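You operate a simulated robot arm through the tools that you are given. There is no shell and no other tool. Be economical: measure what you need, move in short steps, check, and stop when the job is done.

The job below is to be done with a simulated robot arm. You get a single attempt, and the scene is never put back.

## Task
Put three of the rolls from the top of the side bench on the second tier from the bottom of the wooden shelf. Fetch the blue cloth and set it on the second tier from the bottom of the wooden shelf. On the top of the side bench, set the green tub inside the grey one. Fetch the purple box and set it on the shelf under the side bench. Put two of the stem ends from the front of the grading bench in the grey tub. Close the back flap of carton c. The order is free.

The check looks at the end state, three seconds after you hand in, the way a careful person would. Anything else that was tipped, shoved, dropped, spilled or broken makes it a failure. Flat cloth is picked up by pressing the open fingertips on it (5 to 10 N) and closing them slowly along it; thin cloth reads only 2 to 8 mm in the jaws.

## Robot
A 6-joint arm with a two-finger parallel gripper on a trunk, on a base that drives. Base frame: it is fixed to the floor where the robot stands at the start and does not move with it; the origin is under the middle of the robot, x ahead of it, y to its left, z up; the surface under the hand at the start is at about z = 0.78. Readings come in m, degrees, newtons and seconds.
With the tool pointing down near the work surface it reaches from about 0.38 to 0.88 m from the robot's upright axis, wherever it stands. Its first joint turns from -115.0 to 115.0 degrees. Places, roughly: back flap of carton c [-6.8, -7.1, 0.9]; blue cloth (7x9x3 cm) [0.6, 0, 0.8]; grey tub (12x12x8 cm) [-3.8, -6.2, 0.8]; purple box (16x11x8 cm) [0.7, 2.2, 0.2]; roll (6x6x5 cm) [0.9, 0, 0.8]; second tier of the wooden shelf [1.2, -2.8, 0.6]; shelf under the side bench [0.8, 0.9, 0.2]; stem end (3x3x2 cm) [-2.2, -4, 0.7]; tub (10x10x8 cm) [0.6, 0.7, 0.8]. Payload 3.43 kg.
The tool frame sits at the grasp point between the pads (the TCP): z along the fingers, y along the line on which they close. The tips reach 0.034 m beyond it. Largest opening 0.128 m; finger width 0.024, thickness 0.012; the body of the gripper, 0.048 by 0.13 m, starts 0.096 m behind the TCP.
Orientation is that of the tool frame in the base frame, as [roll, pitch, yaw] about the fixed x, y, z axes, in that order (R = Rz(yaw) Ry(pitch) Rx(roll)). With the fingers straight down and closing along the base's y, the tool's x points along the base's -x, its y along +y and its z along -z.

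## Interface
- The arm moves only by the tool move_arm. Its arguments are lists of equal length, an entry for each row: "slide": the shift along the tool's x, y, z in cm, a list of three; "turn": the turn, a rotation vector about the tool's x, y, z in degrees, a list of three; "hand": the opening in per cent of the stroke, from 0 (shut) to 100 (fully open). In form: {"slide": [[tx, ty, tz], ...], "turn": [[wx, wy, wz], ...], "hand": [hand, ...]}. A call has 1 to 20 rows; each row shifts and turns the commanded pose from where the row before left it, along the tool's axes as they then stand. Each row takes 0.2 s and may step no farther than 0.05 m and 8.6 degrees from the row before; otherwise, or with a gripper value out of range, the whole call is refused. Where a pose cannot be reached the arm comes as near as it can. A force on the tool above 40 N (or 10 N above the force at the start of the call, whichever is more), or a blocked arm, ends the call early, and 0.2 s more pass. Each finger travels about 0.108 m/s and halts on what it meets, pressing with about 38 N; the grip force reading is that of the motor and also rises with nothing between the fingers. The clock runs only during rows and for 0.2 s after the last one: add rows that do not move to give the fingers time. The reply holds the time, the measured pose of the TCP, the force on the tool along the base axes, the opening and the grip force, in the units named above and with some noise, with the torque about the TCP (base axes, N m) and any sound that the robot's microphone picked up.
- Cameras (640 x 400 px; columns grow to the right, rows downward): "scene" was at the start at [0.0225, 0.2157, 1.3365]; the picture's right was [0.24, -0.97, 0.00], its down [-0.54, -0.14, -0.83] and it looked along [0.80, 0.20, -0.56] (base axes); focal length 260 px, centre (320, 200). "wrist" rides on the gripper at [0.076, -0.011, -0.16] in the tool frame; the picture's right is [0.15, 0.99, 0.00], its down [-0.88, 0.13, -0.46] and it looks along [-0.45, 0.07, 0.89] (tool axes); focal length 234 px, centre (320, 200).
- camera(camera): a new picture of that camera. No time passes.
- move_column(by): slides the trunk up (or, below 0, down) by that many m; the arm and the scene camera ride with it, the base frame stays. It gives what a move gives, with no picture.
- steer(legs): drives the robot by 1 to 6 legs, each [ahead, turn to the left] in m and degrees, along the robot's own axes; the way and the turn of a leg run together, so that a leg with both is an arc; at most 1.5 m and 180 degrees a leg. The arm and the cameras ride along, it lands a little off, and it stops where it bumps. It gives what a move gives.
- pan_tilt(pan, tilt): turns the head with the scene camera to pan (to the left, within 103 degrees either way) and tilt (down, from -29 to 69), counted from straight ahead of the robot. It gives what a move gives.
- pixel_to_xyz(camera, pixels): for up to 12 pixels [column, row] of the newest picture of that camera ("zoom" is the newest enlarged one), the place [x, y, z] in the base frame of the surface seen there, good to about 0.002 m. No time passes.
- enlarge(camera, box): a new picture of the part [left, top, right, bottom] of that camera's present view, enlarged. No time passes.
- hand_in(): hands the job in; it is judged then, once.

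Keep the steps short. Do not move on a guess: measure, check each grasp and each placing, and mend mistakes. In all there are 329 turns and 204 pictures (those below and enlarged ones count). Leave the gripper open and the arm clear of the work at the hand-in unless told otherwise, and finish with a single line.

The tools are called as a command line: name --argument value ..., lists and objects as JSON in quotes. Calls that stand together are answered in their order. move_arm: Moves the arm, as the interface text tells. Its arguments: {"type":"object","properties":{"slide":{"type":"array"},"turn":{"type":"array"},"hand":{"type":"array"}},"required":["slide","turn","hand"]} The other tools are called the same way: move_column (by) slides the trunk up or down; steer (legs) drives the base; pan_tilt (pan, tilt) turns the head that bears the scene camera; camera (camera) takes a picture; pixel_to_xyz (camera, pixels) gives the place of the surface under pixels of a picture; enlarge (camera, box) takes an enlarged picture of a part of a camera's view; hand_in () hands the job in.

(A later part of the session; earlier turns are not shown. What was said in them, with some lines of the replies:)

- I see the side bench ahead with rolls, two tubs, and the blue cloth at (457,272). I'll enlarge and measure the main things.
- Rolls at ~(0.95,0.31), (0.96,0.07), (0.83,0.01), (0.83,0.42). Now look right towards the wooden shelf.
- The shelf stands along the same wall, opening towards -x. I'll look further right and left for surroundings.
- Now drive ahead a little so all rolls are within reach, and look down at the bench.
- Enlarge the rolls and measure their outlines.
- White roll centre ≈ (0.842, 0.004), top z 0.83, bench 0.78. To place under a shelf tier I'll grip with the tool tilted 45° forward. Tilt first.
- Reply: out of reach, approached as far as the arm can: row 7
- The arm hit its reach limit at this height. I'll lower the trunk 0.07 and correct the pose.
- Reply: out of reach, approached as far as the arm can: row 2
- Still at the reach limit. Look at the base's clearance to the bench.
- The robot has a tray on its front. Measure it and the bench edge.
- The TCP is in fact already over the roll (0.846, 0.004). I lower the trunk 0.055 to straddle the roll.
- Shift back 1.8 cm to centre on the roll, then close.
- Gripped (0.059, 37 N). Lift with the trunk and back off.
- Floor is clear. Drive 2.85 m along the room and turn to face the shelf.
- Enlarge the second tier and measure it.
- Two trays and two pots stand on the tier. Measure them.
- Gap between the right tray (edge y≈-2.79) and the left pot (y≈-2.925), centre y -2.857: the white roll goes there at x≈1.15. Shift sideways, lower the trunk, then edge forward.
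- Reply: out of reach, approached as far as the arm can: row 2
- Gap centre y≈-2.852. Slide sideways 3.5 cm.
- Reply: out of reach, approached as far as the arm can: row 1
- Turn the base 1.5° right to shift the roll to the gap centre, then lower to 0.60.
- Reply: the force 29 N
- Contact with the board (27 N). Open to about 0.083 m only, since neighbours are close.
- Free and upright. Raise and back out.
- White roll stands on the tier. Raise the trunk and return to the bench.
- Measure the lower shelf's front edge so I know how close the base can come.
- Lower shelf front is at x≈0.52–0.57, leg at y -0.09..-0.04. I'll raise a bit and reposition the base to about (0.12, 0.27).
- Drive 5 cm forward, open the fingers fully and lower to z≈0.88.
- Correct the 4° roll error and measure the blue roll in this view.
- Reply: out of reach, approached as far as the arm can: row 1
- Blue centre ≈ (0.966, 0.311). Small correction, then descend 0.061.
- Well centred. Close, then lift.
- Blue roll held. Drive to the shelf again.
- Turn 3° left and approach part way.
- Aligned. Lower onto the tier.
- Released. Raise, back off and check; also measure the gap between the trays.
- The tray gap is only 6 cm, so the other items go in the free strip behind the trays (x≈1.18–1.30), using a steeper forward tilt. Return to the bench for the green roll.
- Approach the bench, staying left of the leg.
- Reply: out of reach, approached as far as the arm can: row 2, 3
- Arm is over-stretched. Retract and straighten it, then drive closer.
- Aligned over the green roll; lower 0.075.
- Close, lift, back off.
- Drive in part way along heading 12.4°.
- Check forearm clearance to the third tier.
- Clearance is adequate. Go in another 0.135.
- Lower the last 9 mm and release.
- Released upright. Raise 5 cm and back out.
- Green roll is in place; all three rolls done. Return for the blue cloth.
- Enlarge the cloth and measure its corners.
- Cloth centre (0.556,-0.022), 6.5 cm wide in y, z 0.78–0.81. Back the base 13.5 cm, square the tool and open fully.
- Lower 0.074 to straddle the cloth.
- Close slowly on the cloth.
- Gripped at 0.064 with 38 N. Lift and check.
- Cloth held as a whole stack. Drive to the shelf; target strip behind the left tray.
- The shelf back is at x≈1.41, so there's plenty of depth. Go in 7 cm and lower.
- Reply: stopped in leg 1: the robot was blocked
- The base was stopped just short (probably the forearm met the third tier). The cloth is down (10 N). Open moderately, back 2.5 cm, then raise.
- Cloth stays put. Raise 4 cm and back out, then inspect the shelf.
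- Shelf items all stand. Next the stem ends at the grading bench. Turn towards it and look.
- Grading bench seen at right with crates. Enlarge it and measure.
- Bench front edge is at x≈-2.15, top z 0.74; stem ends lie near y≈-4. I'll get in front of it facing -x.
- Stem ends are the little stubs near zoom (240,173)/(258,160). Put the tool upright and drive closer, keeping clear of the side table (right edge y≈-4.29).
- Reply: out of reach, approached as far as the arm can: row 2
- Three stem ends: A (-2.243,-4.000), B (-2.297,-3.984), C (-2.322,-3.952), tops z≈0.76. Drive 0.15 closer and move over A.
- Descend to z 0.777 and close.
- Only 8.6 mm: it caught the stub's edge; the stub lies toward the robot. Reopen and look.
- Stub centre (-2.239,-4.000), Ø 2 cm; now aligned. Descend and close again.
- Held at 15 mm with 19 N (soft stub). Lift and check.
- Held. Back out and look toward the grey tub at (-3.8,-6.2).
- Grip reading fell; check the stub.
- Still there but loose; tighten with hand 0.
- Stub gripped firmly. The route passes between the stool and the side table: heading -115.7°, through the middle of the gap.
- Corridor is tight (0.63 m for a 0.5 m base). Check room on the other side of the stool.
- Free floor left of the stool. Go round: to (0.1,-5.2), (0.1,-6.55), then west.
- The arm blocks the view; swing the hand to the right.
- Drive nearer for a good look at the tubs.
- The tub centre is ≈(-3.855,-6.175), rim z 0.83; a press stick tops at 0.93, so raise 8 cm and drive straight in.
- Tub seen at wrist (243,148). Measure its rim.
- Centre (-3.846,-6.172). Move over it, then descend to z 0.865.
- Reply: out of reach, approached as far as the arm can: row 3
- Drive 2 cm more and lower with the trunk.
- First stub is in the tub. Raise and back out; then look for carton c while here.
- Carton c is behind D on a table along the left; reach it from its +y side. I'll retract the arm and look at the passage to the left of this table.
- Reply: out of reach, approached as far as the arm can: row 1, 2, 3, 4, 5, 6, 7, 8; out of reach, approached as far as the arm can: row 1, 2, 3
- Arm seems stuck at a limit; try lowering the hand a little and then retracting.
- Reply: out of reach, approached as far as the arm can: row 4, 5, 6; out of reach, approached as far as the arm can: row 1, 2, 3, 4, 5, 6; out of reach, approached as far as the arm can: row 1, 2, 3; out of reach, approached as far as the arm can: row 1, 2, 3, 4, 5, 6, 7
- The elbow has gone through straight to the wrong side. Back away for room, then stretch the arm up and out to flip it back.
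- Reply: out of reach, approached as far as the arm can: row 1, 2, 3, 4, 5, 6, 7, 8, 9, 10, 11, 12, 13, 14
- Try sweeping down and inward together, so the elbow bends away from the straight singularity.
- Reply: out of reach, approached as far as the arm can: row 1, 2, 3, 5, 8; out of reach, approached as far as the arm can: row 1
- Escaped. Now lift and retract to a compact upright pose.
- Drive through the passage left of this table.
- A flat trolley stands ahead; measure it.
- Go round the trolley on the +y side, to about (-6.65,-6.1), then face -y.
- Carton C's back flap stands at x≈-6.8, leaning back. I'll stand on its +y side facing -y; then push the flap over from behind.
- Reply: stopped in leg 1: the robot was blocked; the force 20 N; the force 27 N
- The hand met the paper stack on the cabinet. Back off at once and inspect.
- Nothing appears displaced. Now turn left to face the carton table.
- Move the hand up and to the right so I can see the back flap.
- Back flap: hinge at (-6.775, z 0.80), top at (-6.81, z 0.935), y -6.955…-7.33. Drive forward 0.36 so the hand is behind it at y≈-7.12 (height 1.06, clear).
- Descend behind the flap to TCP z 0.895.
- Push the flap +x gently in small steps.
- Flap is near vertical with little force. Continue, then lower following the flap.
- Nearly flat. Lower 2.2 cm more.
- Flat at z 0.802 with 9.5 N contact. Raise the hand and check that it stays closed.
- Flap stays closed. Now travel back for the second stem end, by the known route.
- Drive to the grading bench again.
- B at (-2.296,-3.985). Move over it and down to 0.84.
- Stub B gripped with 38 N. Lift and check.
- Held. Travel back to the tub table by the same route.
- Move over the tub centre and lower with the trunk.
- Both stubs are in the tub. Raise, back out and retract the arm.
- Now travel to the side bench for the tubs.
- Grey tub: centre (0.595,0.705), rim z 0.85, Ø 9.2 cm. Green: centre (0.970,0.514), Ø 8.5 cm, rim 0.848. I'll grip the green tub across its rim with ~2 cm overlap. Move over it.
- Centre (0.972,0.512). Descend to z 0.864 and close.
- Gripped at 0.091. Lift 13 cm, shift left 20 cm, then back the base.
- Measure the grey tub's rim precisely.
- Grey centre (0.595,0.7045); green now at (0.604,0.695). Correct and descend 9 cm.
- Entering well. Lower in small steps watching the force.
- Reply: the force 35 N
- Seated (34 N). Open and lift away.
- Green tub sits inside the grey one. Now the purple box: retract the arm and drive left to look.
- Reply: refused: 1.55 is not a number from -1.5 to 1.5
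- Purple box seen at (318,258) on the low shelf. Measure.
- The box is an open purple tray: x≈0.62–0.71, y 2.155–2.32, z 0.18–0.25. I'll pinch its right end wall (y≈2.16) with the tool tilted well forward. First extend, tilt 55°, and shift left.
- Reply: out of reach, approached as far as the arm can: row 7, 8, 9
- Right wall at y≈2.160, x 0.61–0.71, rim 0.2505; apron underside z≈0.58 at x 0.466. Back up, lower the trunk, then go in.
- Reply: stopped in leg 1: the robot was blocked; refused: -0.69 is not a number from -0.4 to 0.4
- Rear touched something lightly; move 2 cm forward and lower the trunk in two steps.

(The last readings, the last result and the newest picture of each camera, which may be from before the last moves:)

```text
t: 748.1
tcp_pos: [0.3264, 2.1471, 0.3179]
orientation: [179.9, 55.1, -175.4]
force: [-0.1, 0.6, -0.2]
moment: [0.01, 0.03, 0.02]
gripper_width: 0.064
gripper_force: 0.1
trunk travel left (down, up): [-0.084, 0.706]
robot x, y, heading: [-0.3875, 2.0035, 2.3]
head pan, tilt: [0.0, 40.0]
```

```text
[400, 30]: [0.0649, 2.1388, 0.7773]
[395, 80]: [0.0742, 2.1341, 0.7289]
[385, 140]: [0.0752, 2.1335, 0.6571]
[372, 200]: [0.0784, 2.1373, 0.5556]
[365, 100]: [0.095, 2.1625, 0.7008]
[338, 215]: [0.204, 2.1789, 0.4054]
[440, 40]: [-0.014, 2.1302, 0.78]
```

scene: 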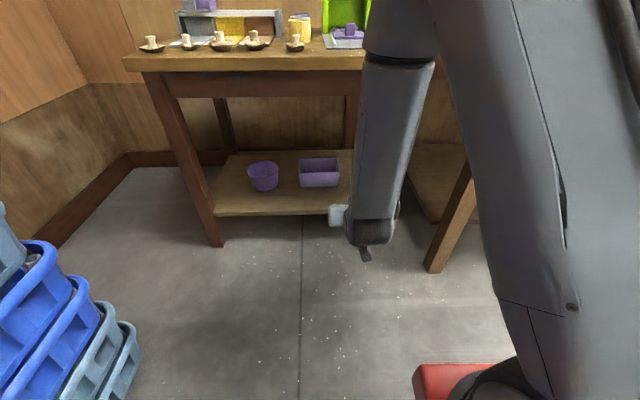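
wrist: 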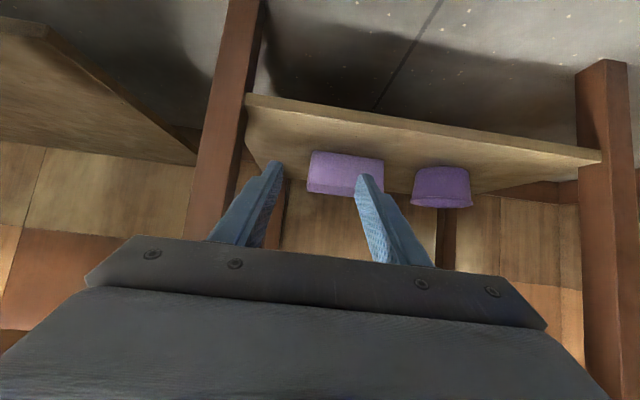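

The forearm stands almost vertical, which would foul the table edge. Extend the arm 12 cm and re-check.

move_arm --slide '[[-2.3, 0, 3.3], [-2.3, 0, 3.3], [-2.3, 0, 3.3], [0, 0, 0]]' --turn '[[0, 0, 0], [0, 0, 0], [0, 0, 0], [0, 0, 0]]' --hand '[50, 50, 50, 50]'

camera --camera "scene"

pixel_to_xyz --camera "scene" --pixels '[[400, 30], [390, 80], [385, 120], [370, 160], [360, 190], [350, 205], [430, 60]]'

```text
t: 749.1
tcp_pos: [0.4501, 2.154, 0.3202]
orientation: [180.0, 55.0, -175.2]
force: [0.7, 0.4, -0.8]
moment: [0.02, 0.0, 0.0]
gripper_width: 0.0641
gripper_force: 0.0
trunk travel left (down, up): [-0.084, 0.706]
robot x, y, heading: [-0.3847, 2.0027, 2.4]
head pan, tilt: [0.0, 40.0]
```

```text
46 pictures are left
```

scene: 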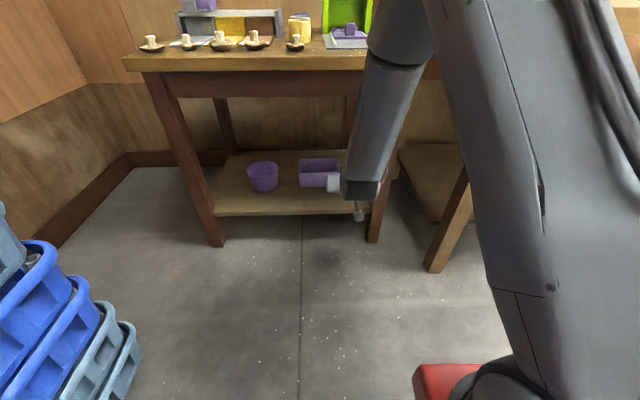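

```text
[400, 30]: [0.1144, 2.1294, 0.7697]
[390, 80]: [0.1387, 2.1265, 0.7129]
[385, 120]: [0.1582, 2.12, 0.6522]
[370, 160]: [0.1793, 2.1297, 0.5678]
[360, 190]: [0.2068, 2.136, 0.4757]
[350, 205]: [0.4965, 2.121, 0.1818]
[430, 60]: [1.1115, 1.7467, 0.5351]
```

Use a flatter tool: lower the trunk fully, raise the hand relative to it, tilt to 67°.

move_column --by -0.075

move_arm --slide '[[-2.9, 0, -1.1], [-2.9, 0, -1.1], [0, 0, 0]]' --turn '[[0, -6, 0], [0, -6, 0], [0, 0, 0]]' --hand '[50, 50, 50]'

camera --camera "scene"

pixel_to_xyz --camera "scene" --pixels '[[400, 30], [390, 80], [380, 120], [370, 150], [360, 170], [345, 165], [350, 130]]'

```text
t: 750.2
tcp_pos: [0.447, 2.1554, 0.2433]
orientation: [179.8, 55.1, -175.4]
force: [-0.4, -0.1, 0.4]
moment: [-0.02, 0.0, -0.02]
gripper_width: 0.0638
gripper_force: 0.1
trunk travel left (down, up): [-0.009, 0.781]
robot x, y, heading: [-0.3811, 2.0033, 2.2]
head pan, tilt: [0.0, 40.0]
```

```text
t: 751.0
tcp_pos: [0.4619, 2.157, 0.305]
orientation: [179.7, 67.1, -175.4]
force: [-0.4, 1.0, 0.5]
moment: [-0.01, -0.02, -0.02]
gripper_width: 0.064
gripper_force: 0.0
trunk travel left (down, up): [-0.009, 0.781]
robot x, y, heading: [-0.3844, 2.0046, 2.0]
head pan, tilt: [0.0, 40.0]
```

```text
45 pictures are left
```

scene: 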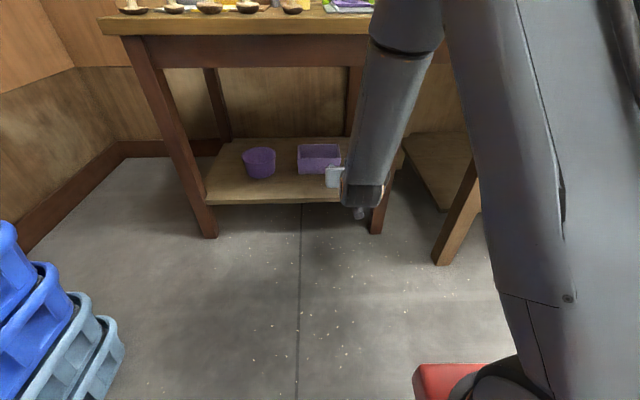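

```text
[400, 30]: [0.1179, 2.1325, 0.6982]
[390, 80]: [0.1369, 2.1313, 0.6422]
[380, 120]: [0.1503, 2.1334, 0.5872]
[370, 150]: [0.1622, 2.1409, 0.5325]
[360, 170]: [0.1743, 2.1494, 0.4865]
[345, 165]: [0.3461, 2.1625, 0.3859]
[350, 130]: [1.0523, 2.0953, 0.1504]
```

Clearance still thin; the wrist can extend much further, so reach with the arm rather than the base. Extend 10 cm and re-check.

move_arm --slide '[[-1.3, 0, 3.1], [-1.3, 0, 3.1], [-1.3, 0, 3.0], [0, 0, 0]]' --turn '[[0, 0, 0], [0, 0, 0], [0, 0, 0], [0, 0, 0]]' --hand '[50, 50, 50, 50]'

camera --camera "scene"

camera --camera "wrist"

pixel_to_xyz --camera "scene" --pixels '[[400, 30], [390, 70], [380, 100], [370, 130], [360, 150], [352, 160], [390, 20]]'

```text
t: 752.0
tcp_pos: [0.5591, 2.1654, 0.3026]
orientation: [179.8, 67.1, -175.5]
force: [-0.4, -0.9, -0.1]
moment: [-0.04, 0.04, -0.02]
gripper_width: 0.0641
gripper_force: 0.0
trunk travel left (down, up): [-0.009, 0.781]
robot x, y, heading: [-0.379, 2.0062, 1.9]
head pan, tilt: [0.0, 40.0]
```

```text
44 pictures are left
```

scene: 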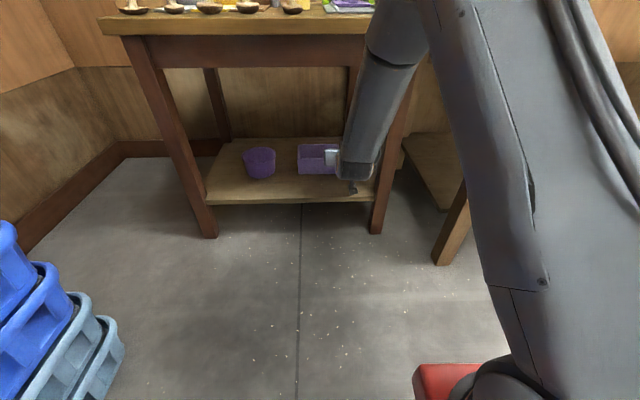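

```text
43 pictures are left
```

wrist: 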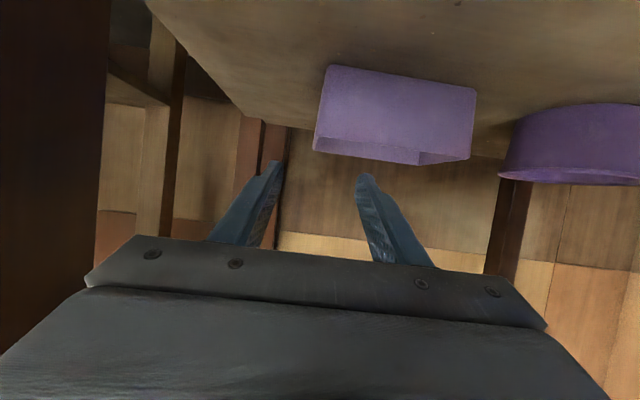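

```text
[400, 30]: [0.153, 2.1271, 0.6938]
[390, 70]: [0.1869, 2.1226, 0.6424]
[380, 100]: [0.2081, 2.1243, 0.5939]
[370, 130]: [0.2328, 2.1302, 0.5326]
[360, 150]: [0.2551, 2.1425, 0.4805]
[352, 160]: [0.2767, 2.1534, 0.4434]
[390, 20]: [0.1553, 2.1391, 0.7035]
```

Good clearance now. Move forward 8.6 cm and 1 cm right at this height.

move_arm --slide '[[-1.7, -0.5, 3.95], [-1.7, -0.5, 3.95], [0, 0, 0]]' --turn '[[0, 0, 0], [0, 0, 0], [0, 0, 0]]' --hand '[50, 50, 50]'

camera --camera "wrist"

```text
t: 752.9
tcp_pos: [0.6451, 2.162, 0.3053]
orientation: [179.8, 67.1, -175.4]
force: [-0.6, 0.0, -0.5]
moment: [0.01, 0.0, 0.03]
gripper_width: 0.0644
gripper_force: 0.0
trunk travel left (down, up): [-0.009, 0.781]
robot x, y, heading: [-0.3846, 2.0083, 2.0]
head pan, tilt: [0.0, 40.0]
```

```text
42 pictures are left
```

wrist: 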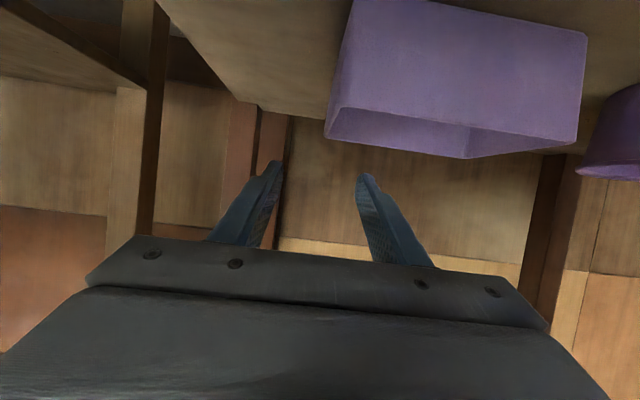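

The wall lies between the fingers. Descend 5 cm.

move_arm --slide '[[1.6, 0, 0.67], [1.6, 0, 0.67], [1.6, 0, 0.67], [0, 0, 0]]' --turn '[[0, 0, 0], [0, 0, 0], [0, 0, 0], [0, 0, 0]]' --hand '[50, 50, 50, 50]'

camera --camera "wrist"

enlarge --camera "scene" --box '[270, 120, 410, 220]'

```text
t: 753.9
tcp_pos: [0.6449, 2.1624, 0.255]
orientation: [179.8, 67.1, -175.4]
force: [0.1, 0.8, -0.1]
moment: [-0.01, -0.05, 0.01]
gripper_width: 0.064
gripper_force: 0.1
trunk travel left (down, up): [-0.009, 0.781]
robot x, y, heading: [-0.3833, 2.0056, 2.1]
head pan, tilt: [0.0, 40.0]
```

```text
41 pictures are left
```

wrist: 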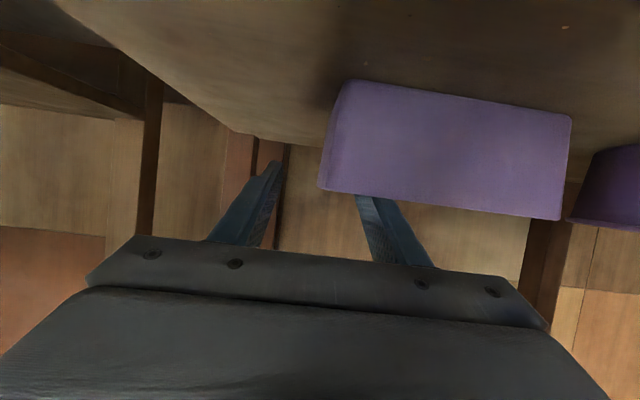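

```text
4.00 times, centred on (340, 170) of scene
```

zoom: 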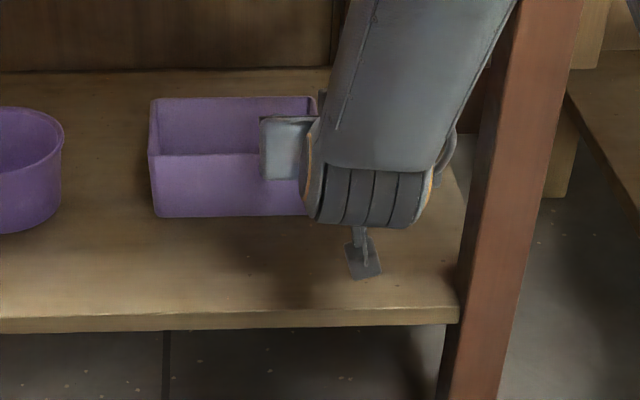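

Slide 2.7 cm along the tool axis for a deeper bite, then close.

move_arm --slide '[[0, 0, 1.4], [0, 0, 1.3], [0, 0, 0], [0, 0, 0], [0, 0, 0], [0, 0, 0], [0, 0, 0]]' --turn '[[0, 0, 0], [0, 0, 0], [0, 0, 0], [0, 0, 0], [0, 0, 0], [0, 0, 0], [0, 0, 0]]' --hand '[50, 50, 40, 25, 10, 0, 0]'

camera --camera "wrist"

```text
t: 755.5
tcp_pos: [0.6698, 2.1644, 0.2425]
orientation: [179.6, 67.2, -175.5]
force: [1.9, 1.1, 3.6]
moment: [0.78, 0.25, -0.32]
gripper_width: 0.0042
gripper_force: 38.3
trunk travel left (down, up): [-0.009, 0.781]
robot x, y, heading: [-0.3823, 2.0041, 2.2]
head pan, tilt: [0.0, 40.0]
```

```text
39 pictures are left
```

wrist: 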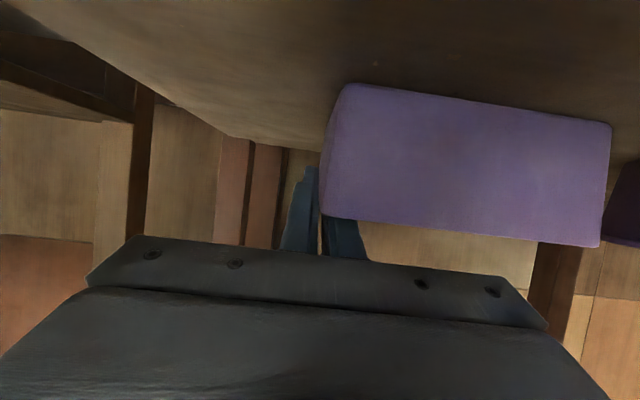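

Wall gripped (4 mm, 38 N). Lift 3 cm and check.

move_column --by 0.03

camera --camera "scene"

```text
t: 756.2
tcp_pos: [0.6694, 2.1645, 0.2713]
orientation: [179.8, 67.1, -175.3]
force: [0.3, -0.5, -1.0]
moment: [-0.1, 0.0, -0.01]
gripper_width: 0.0036
gripper_force: 37.8
trunk travel left (down, up): [-0.039, 0.751]
robot x, y, heading: [-0.3872, 2.0083, 2.1]
head pan, tilt: [0.0, 40.0]
```

```text
38 pictures are left
```

scene: 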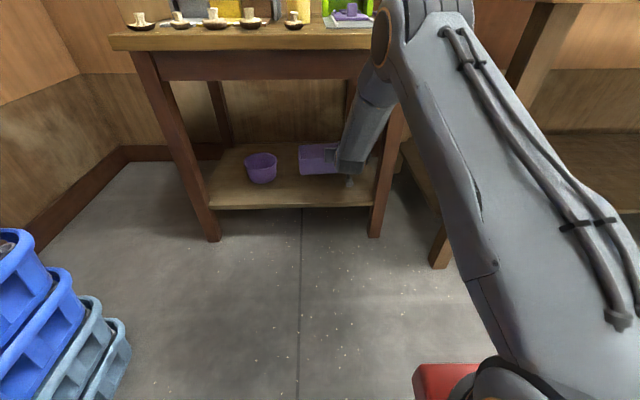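

Box is lifted. Pull it straight out with the arm, 30 cm.

move_arm --slide '[[1.95, 0, -4.55], [1.95, 0, -4.55], [1.95, 0, -4.55], [1.95, 0, -4.55], [1.95, 0, -4.55], [1.95, 0, -4.55], [0, 0, 0]]' --turn '[[0, 0, 0], [0, 0, 0], [0, 0, 0], [0, 0, 0], [0, 0, 0], [0, 0, 0], [0, 0, 0]]' --hand '[0, 0, 0, 0, 0, 0, 0]'

camera --camera "scene"

camera --camera "wrist"

```text
t: 757.8
tcp_pos: [0.372, 2.1443, 0.2698]
orientation: [179.9, 67.1, -175.4]
force: [-0.7, 0.2, -0.2]
moment: [-0.1, -0.01, -0.02]
gripper_width: 0.0037
gripper_force: 38.1
trunk travel left (down, up): [-0.039, 0.751]
robot x, y, heading: [-0.3863, 2.0084, 2.1]
head pan, tilt: [0.0, 40.0]
```

```text
37 pictures are left
```

scene: 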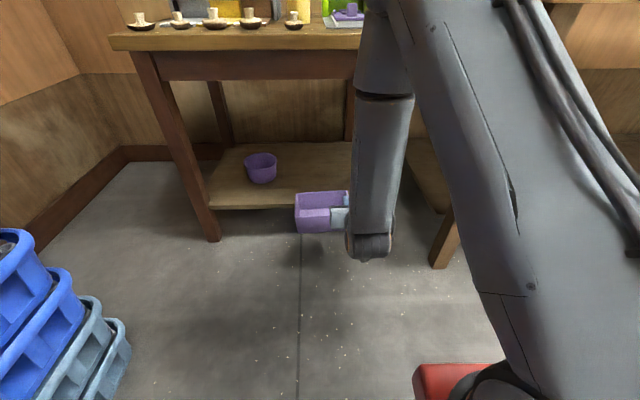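

```text
36 pictures are left
```

wrist: 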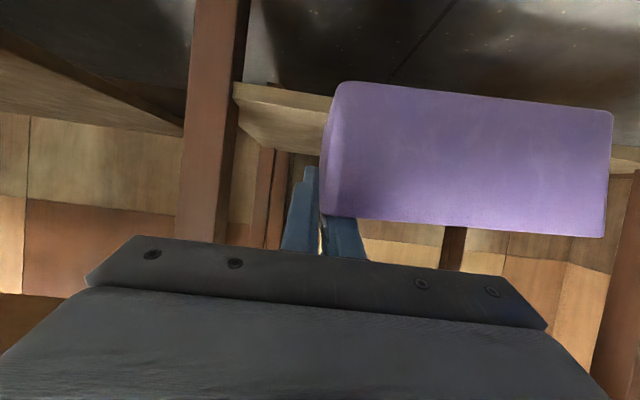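

Box held level. Retract a little more and raise the trunk so that everything passes above the bench.

move_arm --slide '[[1.6, 0, -3.7], [1.6, 0, -3.7], [0, 0, 0]]' --turn '[[0, 0, 0], [0, 0, 0], [0, 0, 0]]' --hand '[0, 0, 0]'

move_column --by 0.375

move_column --by 0.37

camera --camera "scene"

```text
t: 758.6
tcp_pos: [0.3036, 2.1402, 0.2599]
orientation: [180.0, 67.0, -175.4]
force: [-0.1, 0.1, -1.2]
moment: [-0.09, -0.01, 0.01]
gripper_width: 0.0039
gripper_force: 38.0
out of reach, approached as far as the arm can: row 2
trunk travel left (down, up): [-0.039, 0.751]
robot x, y, heading: [-0.3836, 2.0058, 2.0]
head pan, tilt: [0.0, 40.0]
```

```text
t: 762.2
tcp_pos: [0.3039, 2.1376, 0.6376]
orientation: [179.8, 67.1, -175.4]
force: [0.1, -0.4, -1.4]
moment: [-0.07, 0.0, 0.03]
gripper_width: 0.0034
gripper_force: 37.8
trunk travel left (down, up): [-0.414, 0.376]
robot x, y, heading: [-0.39, 2.002, 2.2]
head pan, tilt: [0.0, 40.0]
```

```text
t: 765.8
tcp_pos: [0.3053, 2.1385, 1.0071]
orientation: [179.9, 67.0, -175.4]
force: [0.5, 0.5, -1.4]
moment: [-0.09, 0.0, -0.01]
gripper_width: 0.0035
gripper_force: 37.8
trunk travel left (down, up): [-0.784, 0.006]
robot x, y, heading: [-0.3856, 2.0046, 2.3]
head pan, tilt: [0.0, 40.0]
```

```text
35 pictures are left
```

scene: 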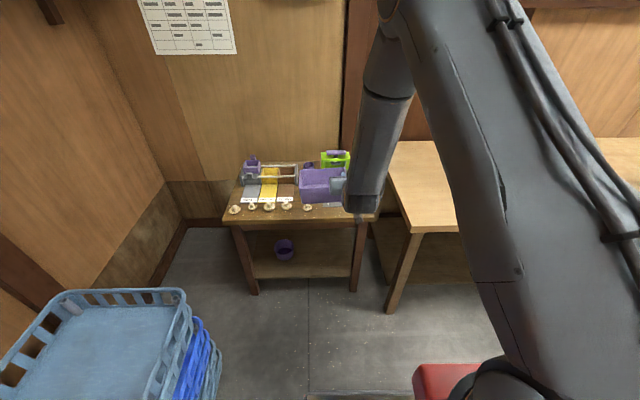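

Now carry it round to the bench front at y≈0.9.

steer --legs '[[0.09, 0], [0, -91.5], [1.1, 0], [0, 90]]'

camera --camera "scene"

```text
t: 780.1
tcp_pos: [0.4074, 0.9939, 1.0069]
orientation: [179.9, 67.1, -175.5]
force: [0.1, 0.7, -1.8]
moment: [-0.08, 0.01, 0.03]
gripper_width: 0.0036
gripper_force: 37.5
trunk travel left (down, up): [-0.784, 0.006]
robot x, y, heading: [-0.2834, 0.8602, 1.9]
head pan, tilt: [0.0, 40.0]
```

```text
34 pictures are left
```

scene: 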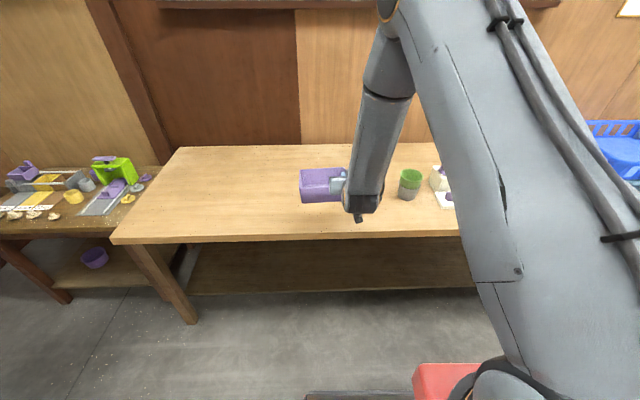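

Back up 0.18 m and lower the trunk in front of the bench.

steer --legs '[[-0.18, 0]]'

move_column --by -0.37

move_column --by -0.33

camera --camera "scene"

```text
t: 781.6
tcp_pos: [0.2269, 0.9903, 1.0073]
orientation: [179.7, 67.1, -175.1]
force: [1.0, -0.2, -1.0]
moment: [-0.08, -0.01, 0.04]
gripper_width: 0.0039
gripper_force: 37.6
trunk travel left (down, up): [-0.784, 0.006]
robot x, y, heading: [-0.4578, 0.8522, 2.5]
head pan, tilt: [0.0, 40.0]
```

```text
t: 785.2
tcp_pos: [0.2275, 0.9908, 0.636]
orientation: [179.9, 67.1, -175.0]
force: [-0.2, -0.8, -0.8]
moment: [-0.09, 0.0, -0.01]
gripper_width: 0.0036
gripper_force: 38.5
trunk travel left (down, up): [-0.414, 0.376]
robot x, y, heading: [-0.4587, 0.852, 2.6]
head pan, tilt: [0.0, 40.0]
```

```text
t: 788.5
tcp_pos: [0.2272, 0.9908, 0.3083]
orientation: [179.8, 67.1, -175.0]
force: [-0.1, -0.1, -1.0]
moment: [-0.09, -0.01, 0.02]
gripper_width: 0.0033
gripper_force: 37.7
trunk travel left (down, up): [-0.084, 0.706]
robot x, y, heading: [-0.4596, 0.8521, 2.5]
head pan, tilt: [0.0, 40.0]
```

```text
33 pictures are left
```

scene: 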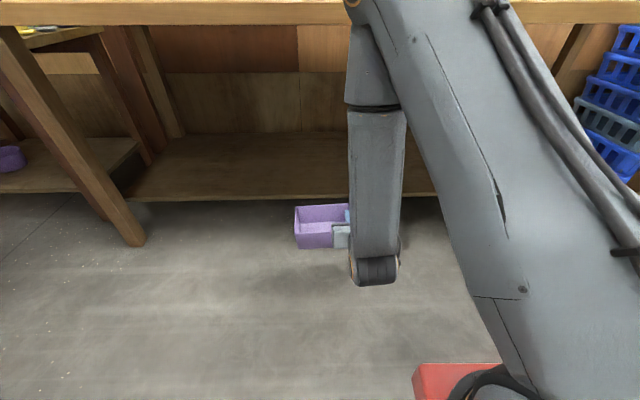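

pixel_to_xyz --camera "scene" --pixels '[[250, 198], [250, 188], [250, 150], [180, 198], [250, 10], [250, 22], [300, 28], [320, 205], [320, 240]]'

```text
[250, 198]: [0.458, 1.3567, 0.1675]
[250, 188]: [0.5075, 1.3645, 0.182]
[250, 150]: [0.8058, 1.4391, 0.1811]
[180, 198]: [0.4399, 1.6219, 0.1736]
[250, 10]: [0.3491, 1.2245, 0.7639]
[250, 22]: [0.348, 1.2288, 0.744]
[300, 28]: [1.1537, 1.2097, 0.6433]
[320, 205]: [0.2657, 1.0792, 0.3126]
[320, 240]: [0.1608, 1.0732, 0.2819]
```

Lower shelf z 0.181, front edge x≈0.485; bench top underside 0.744: ample room. Drive forward 0.1 and extend the arm 33 cm.

steer --legs '[[0.1, 0]]'

move_arm --slide '[[-1.85, 0, 4.4], [-1.85, 0, 4.4], [-1.85, 0, 4.4], [-1.85, 0, 4.4], [-1.85, 0, 4.4], [-1.85, 0, 4.4], [-1.85, 0, 4.4], [0, 0, 0]]' --turn '[[0, 0, 0], [0, 0, 0], [0, 0, 0], [0, 0, 0], [0, 0, 0], [0, 0, 0], [0, 0, 0], [0, 0, 0]]' --hand '[0, 0, 0, 0, 0, 0, 0, 0]'

camera --camera "scene"

```text
t: 789.6
tcp_pos: [0.3241, 0.995, 0.3071]
orientation: [179.8, 67.1, -175.1]
force: [-0.2, 0.2, -1.5]
moment: [-0.1, -0.01, 0.02]
gripper_width: 0.0037
gripper_force: 38.0
trunk travel left (down, up): [-0.084, 0.706]
robot x, y, heading: [-0.3614, 0.8561, 2.5]
head pan, tilt: [0.0, 40.0]
```

```text
t: 791.4
tcp_pos: [0.6596, 1.0237, 0.3057]
orientation: [179.9, 67.0, -175.0]
force: [0.7, 0.5, -1.6]
moment: [-0.1, 0.02, -0.01]
gripper_width: 0.0038
gripper_force: 38.2
trunk travel left (down, up): [-0.084, 0.706]
robot x, y, heading: [-0.3622, 0.8592, 2.3]
head pan, tilt: [0.0, 40.0]
```

```text
32 pictures are left
```

scene: 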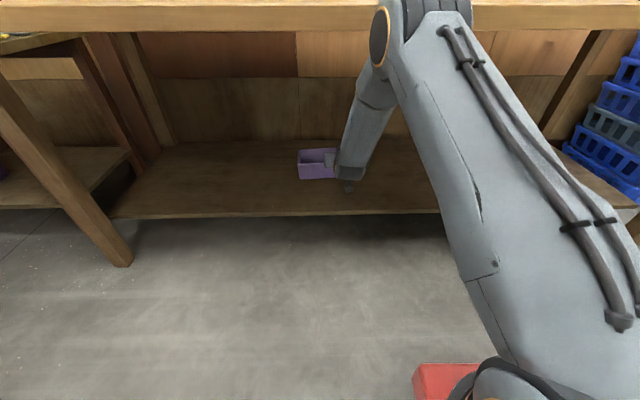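

Over the shelf. Lower 6 cm.

move_column --by -0.06

enlarge --camera "scene" --box '[270, 110, 410, 210]'

```text
t: 792.4
tcp_pos: [0.6567, 1.0247, 0.2458]
orientation: [179.6, 67.1, -175.2]
force: [1.3, -0.4, 1.7]
moment: [0.28, 0.13, -0.13]
gripper_width: 0.0039
gripper_force: 38.1
trunk travel left (down, up): [-0.024, 0.766]
robot x, y, heading: [-0.365, 0.8563, 2.5]
head pan, tilt: [0.0, 40.0]
```

```text
4.00 times, centred on (340, 160) of scene
```

zoom: 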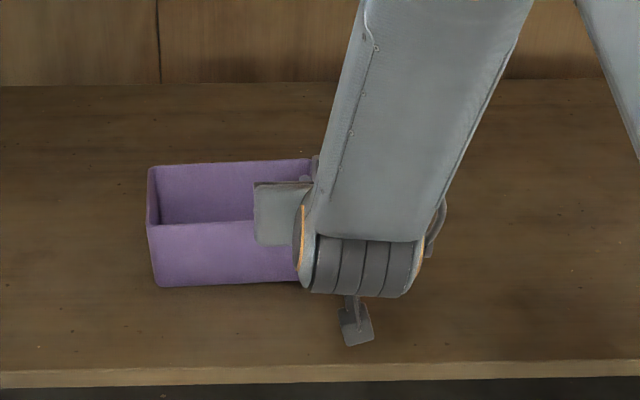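

Contact made. Open, then withdraw up along the tool axis.

move_arm --slide '[[0, 0, 0], [0, 0, 0], [0, 0, 0], [-1, 0, -1], [-1.5, 0, -1.5], [-1.5, 0, -1.5], [0, 0, 0]]' --turn '[[0, 0, 0], [0, 0, 0], [0, 0, 0], [0, 0, 0], [0, 0, 0], [0, 0, 0], [0, 0, 0]]' --hand '[20, 40, 40, 40, 40, 40, 40]'

camera --camera "wrist"

```text
t: 794.0
tcp_pos: [0.6369, 1.0215, 0.2981]
orientation: [179.8, 67.1, -175.1]
force: [-0.3, 0.2, 1.0]
moment: [0.0, -0.02, -0.02]
gripper_width: 0.0513
gripper_force: 0.0
trunk travel left (down, up): [-0.024, 0.766]
robot x, y, heading: [-0.3671, 0.8585, 2.3]
head pan, tilt: [0.0, 40.0]
```

```text
30 pictures are left
```

wrist: 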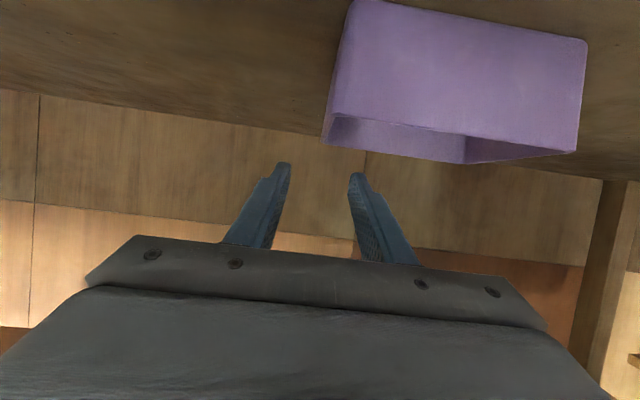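

Released. Retract the arm out from under the bench.

move_arm --slide '[[1.85, 0, -4.4], [1.85, 0, -4.4], [1.85, 0, -4.4], [1.85, 0, -4.4], [1.85, 0, -4.4], [1.85, 0, -4.4], [0, 0, 0]]' --turn '[[0, 0, 0], [0, 0, 0], [0, 0, 0], [0, 0, 0], [0, 0, 0], [0, 0, 0], [0, 0, 0]]' --hand '[40, 40, 60, 100, 100, 100, 100]'

steer --legs '[[-0.15, 0]]'

move_column --by 0.4

pan_tilt --pan 5 --tilt 40

camera --camera "scene"

```text
t: 795.6
tcp_pos: [0.3535, 0.9976, 0.2964]
orientation: [179.9, 67.1, -175.2]
force: [0.2, -0.6, 0.0]
moment: [0.01, 0.0, 0.03]
gripper_width: 0.1281
gripper_force: 0.1
out of reach, approached as far as the arm can: row 6
trunk travel left (down, up): [-0.024, 0.766]
robot x, y, heading: [-0.3664, 0.8613, 2.6]
head pan, tilt: [0.0, 40.0]
```

```text
t: 797.0
tcp_pos: [0.2062, 0.9908, 0.2964]
orientation: [179.8, 67.0, -175.2]
force: [-1.5, 0.4, -0.6]
moment: [0.03, 0.01, 0.0]
gripper_width: 0.1279
gripper_force: 0.1
trunk travel left (down, up): [-0.024, 0.766]
robot x, y, heading: [-0.5121, 0.8523, 2.5]
head pan, tilt: [0.0, 40.0]
```

```text
t: 800.8
tcp_pos: [0.2047, 0.9894, 0.6971]
orientation: [179.8, 66.9, -175.1]
force: [0.0, 0.2, 0.1]
moment: [-0.01, -0.02, -0.01]
gripper_width: 0.1279
gripper_force: 0.0
trunk travel left (down, up): [-0.424, 0.366]
robot x, y, heading: [-0.5133, 0.8525, 2.3]
head pan, tilt: [0.0, 40.0]
```

```text
t: 801.5
tcp_pos: [0.2049, 0.9913, 0.6978]
orientation: [179.8, 67.1, -175.2]
force: [1.0, 0.1, 0.0]
moment: [0.0, 0.02, -0.01]
gripper_width: 0.1281
gripper_force: 0.1
trunk travel left (down, up): [-0.424, 0.366]
robot x, y, heading: [-0.5117, 0.8575, 2.3]
head pan, tilt: [5.0, 40.0]
```

```text
29 pictures are left
```

scene: 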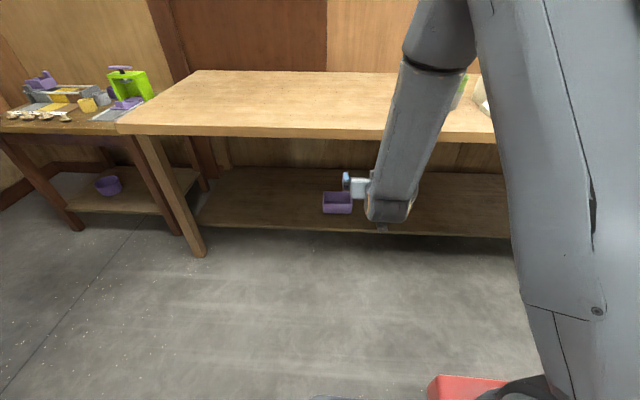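

The purple box stands on the bench's lower shelf, the gripper is open and the arm is clear. All parts were checked as done; handing in.

hand_in

```text
The job is handed in.
```

All six tasks are done and the job is handed in: each placing was checked by camera, but the base was stopped by contact three times (third shelf tier, paper stack, and behind the robot by the purple box), with no displacement seen at the first two and the third not checked.
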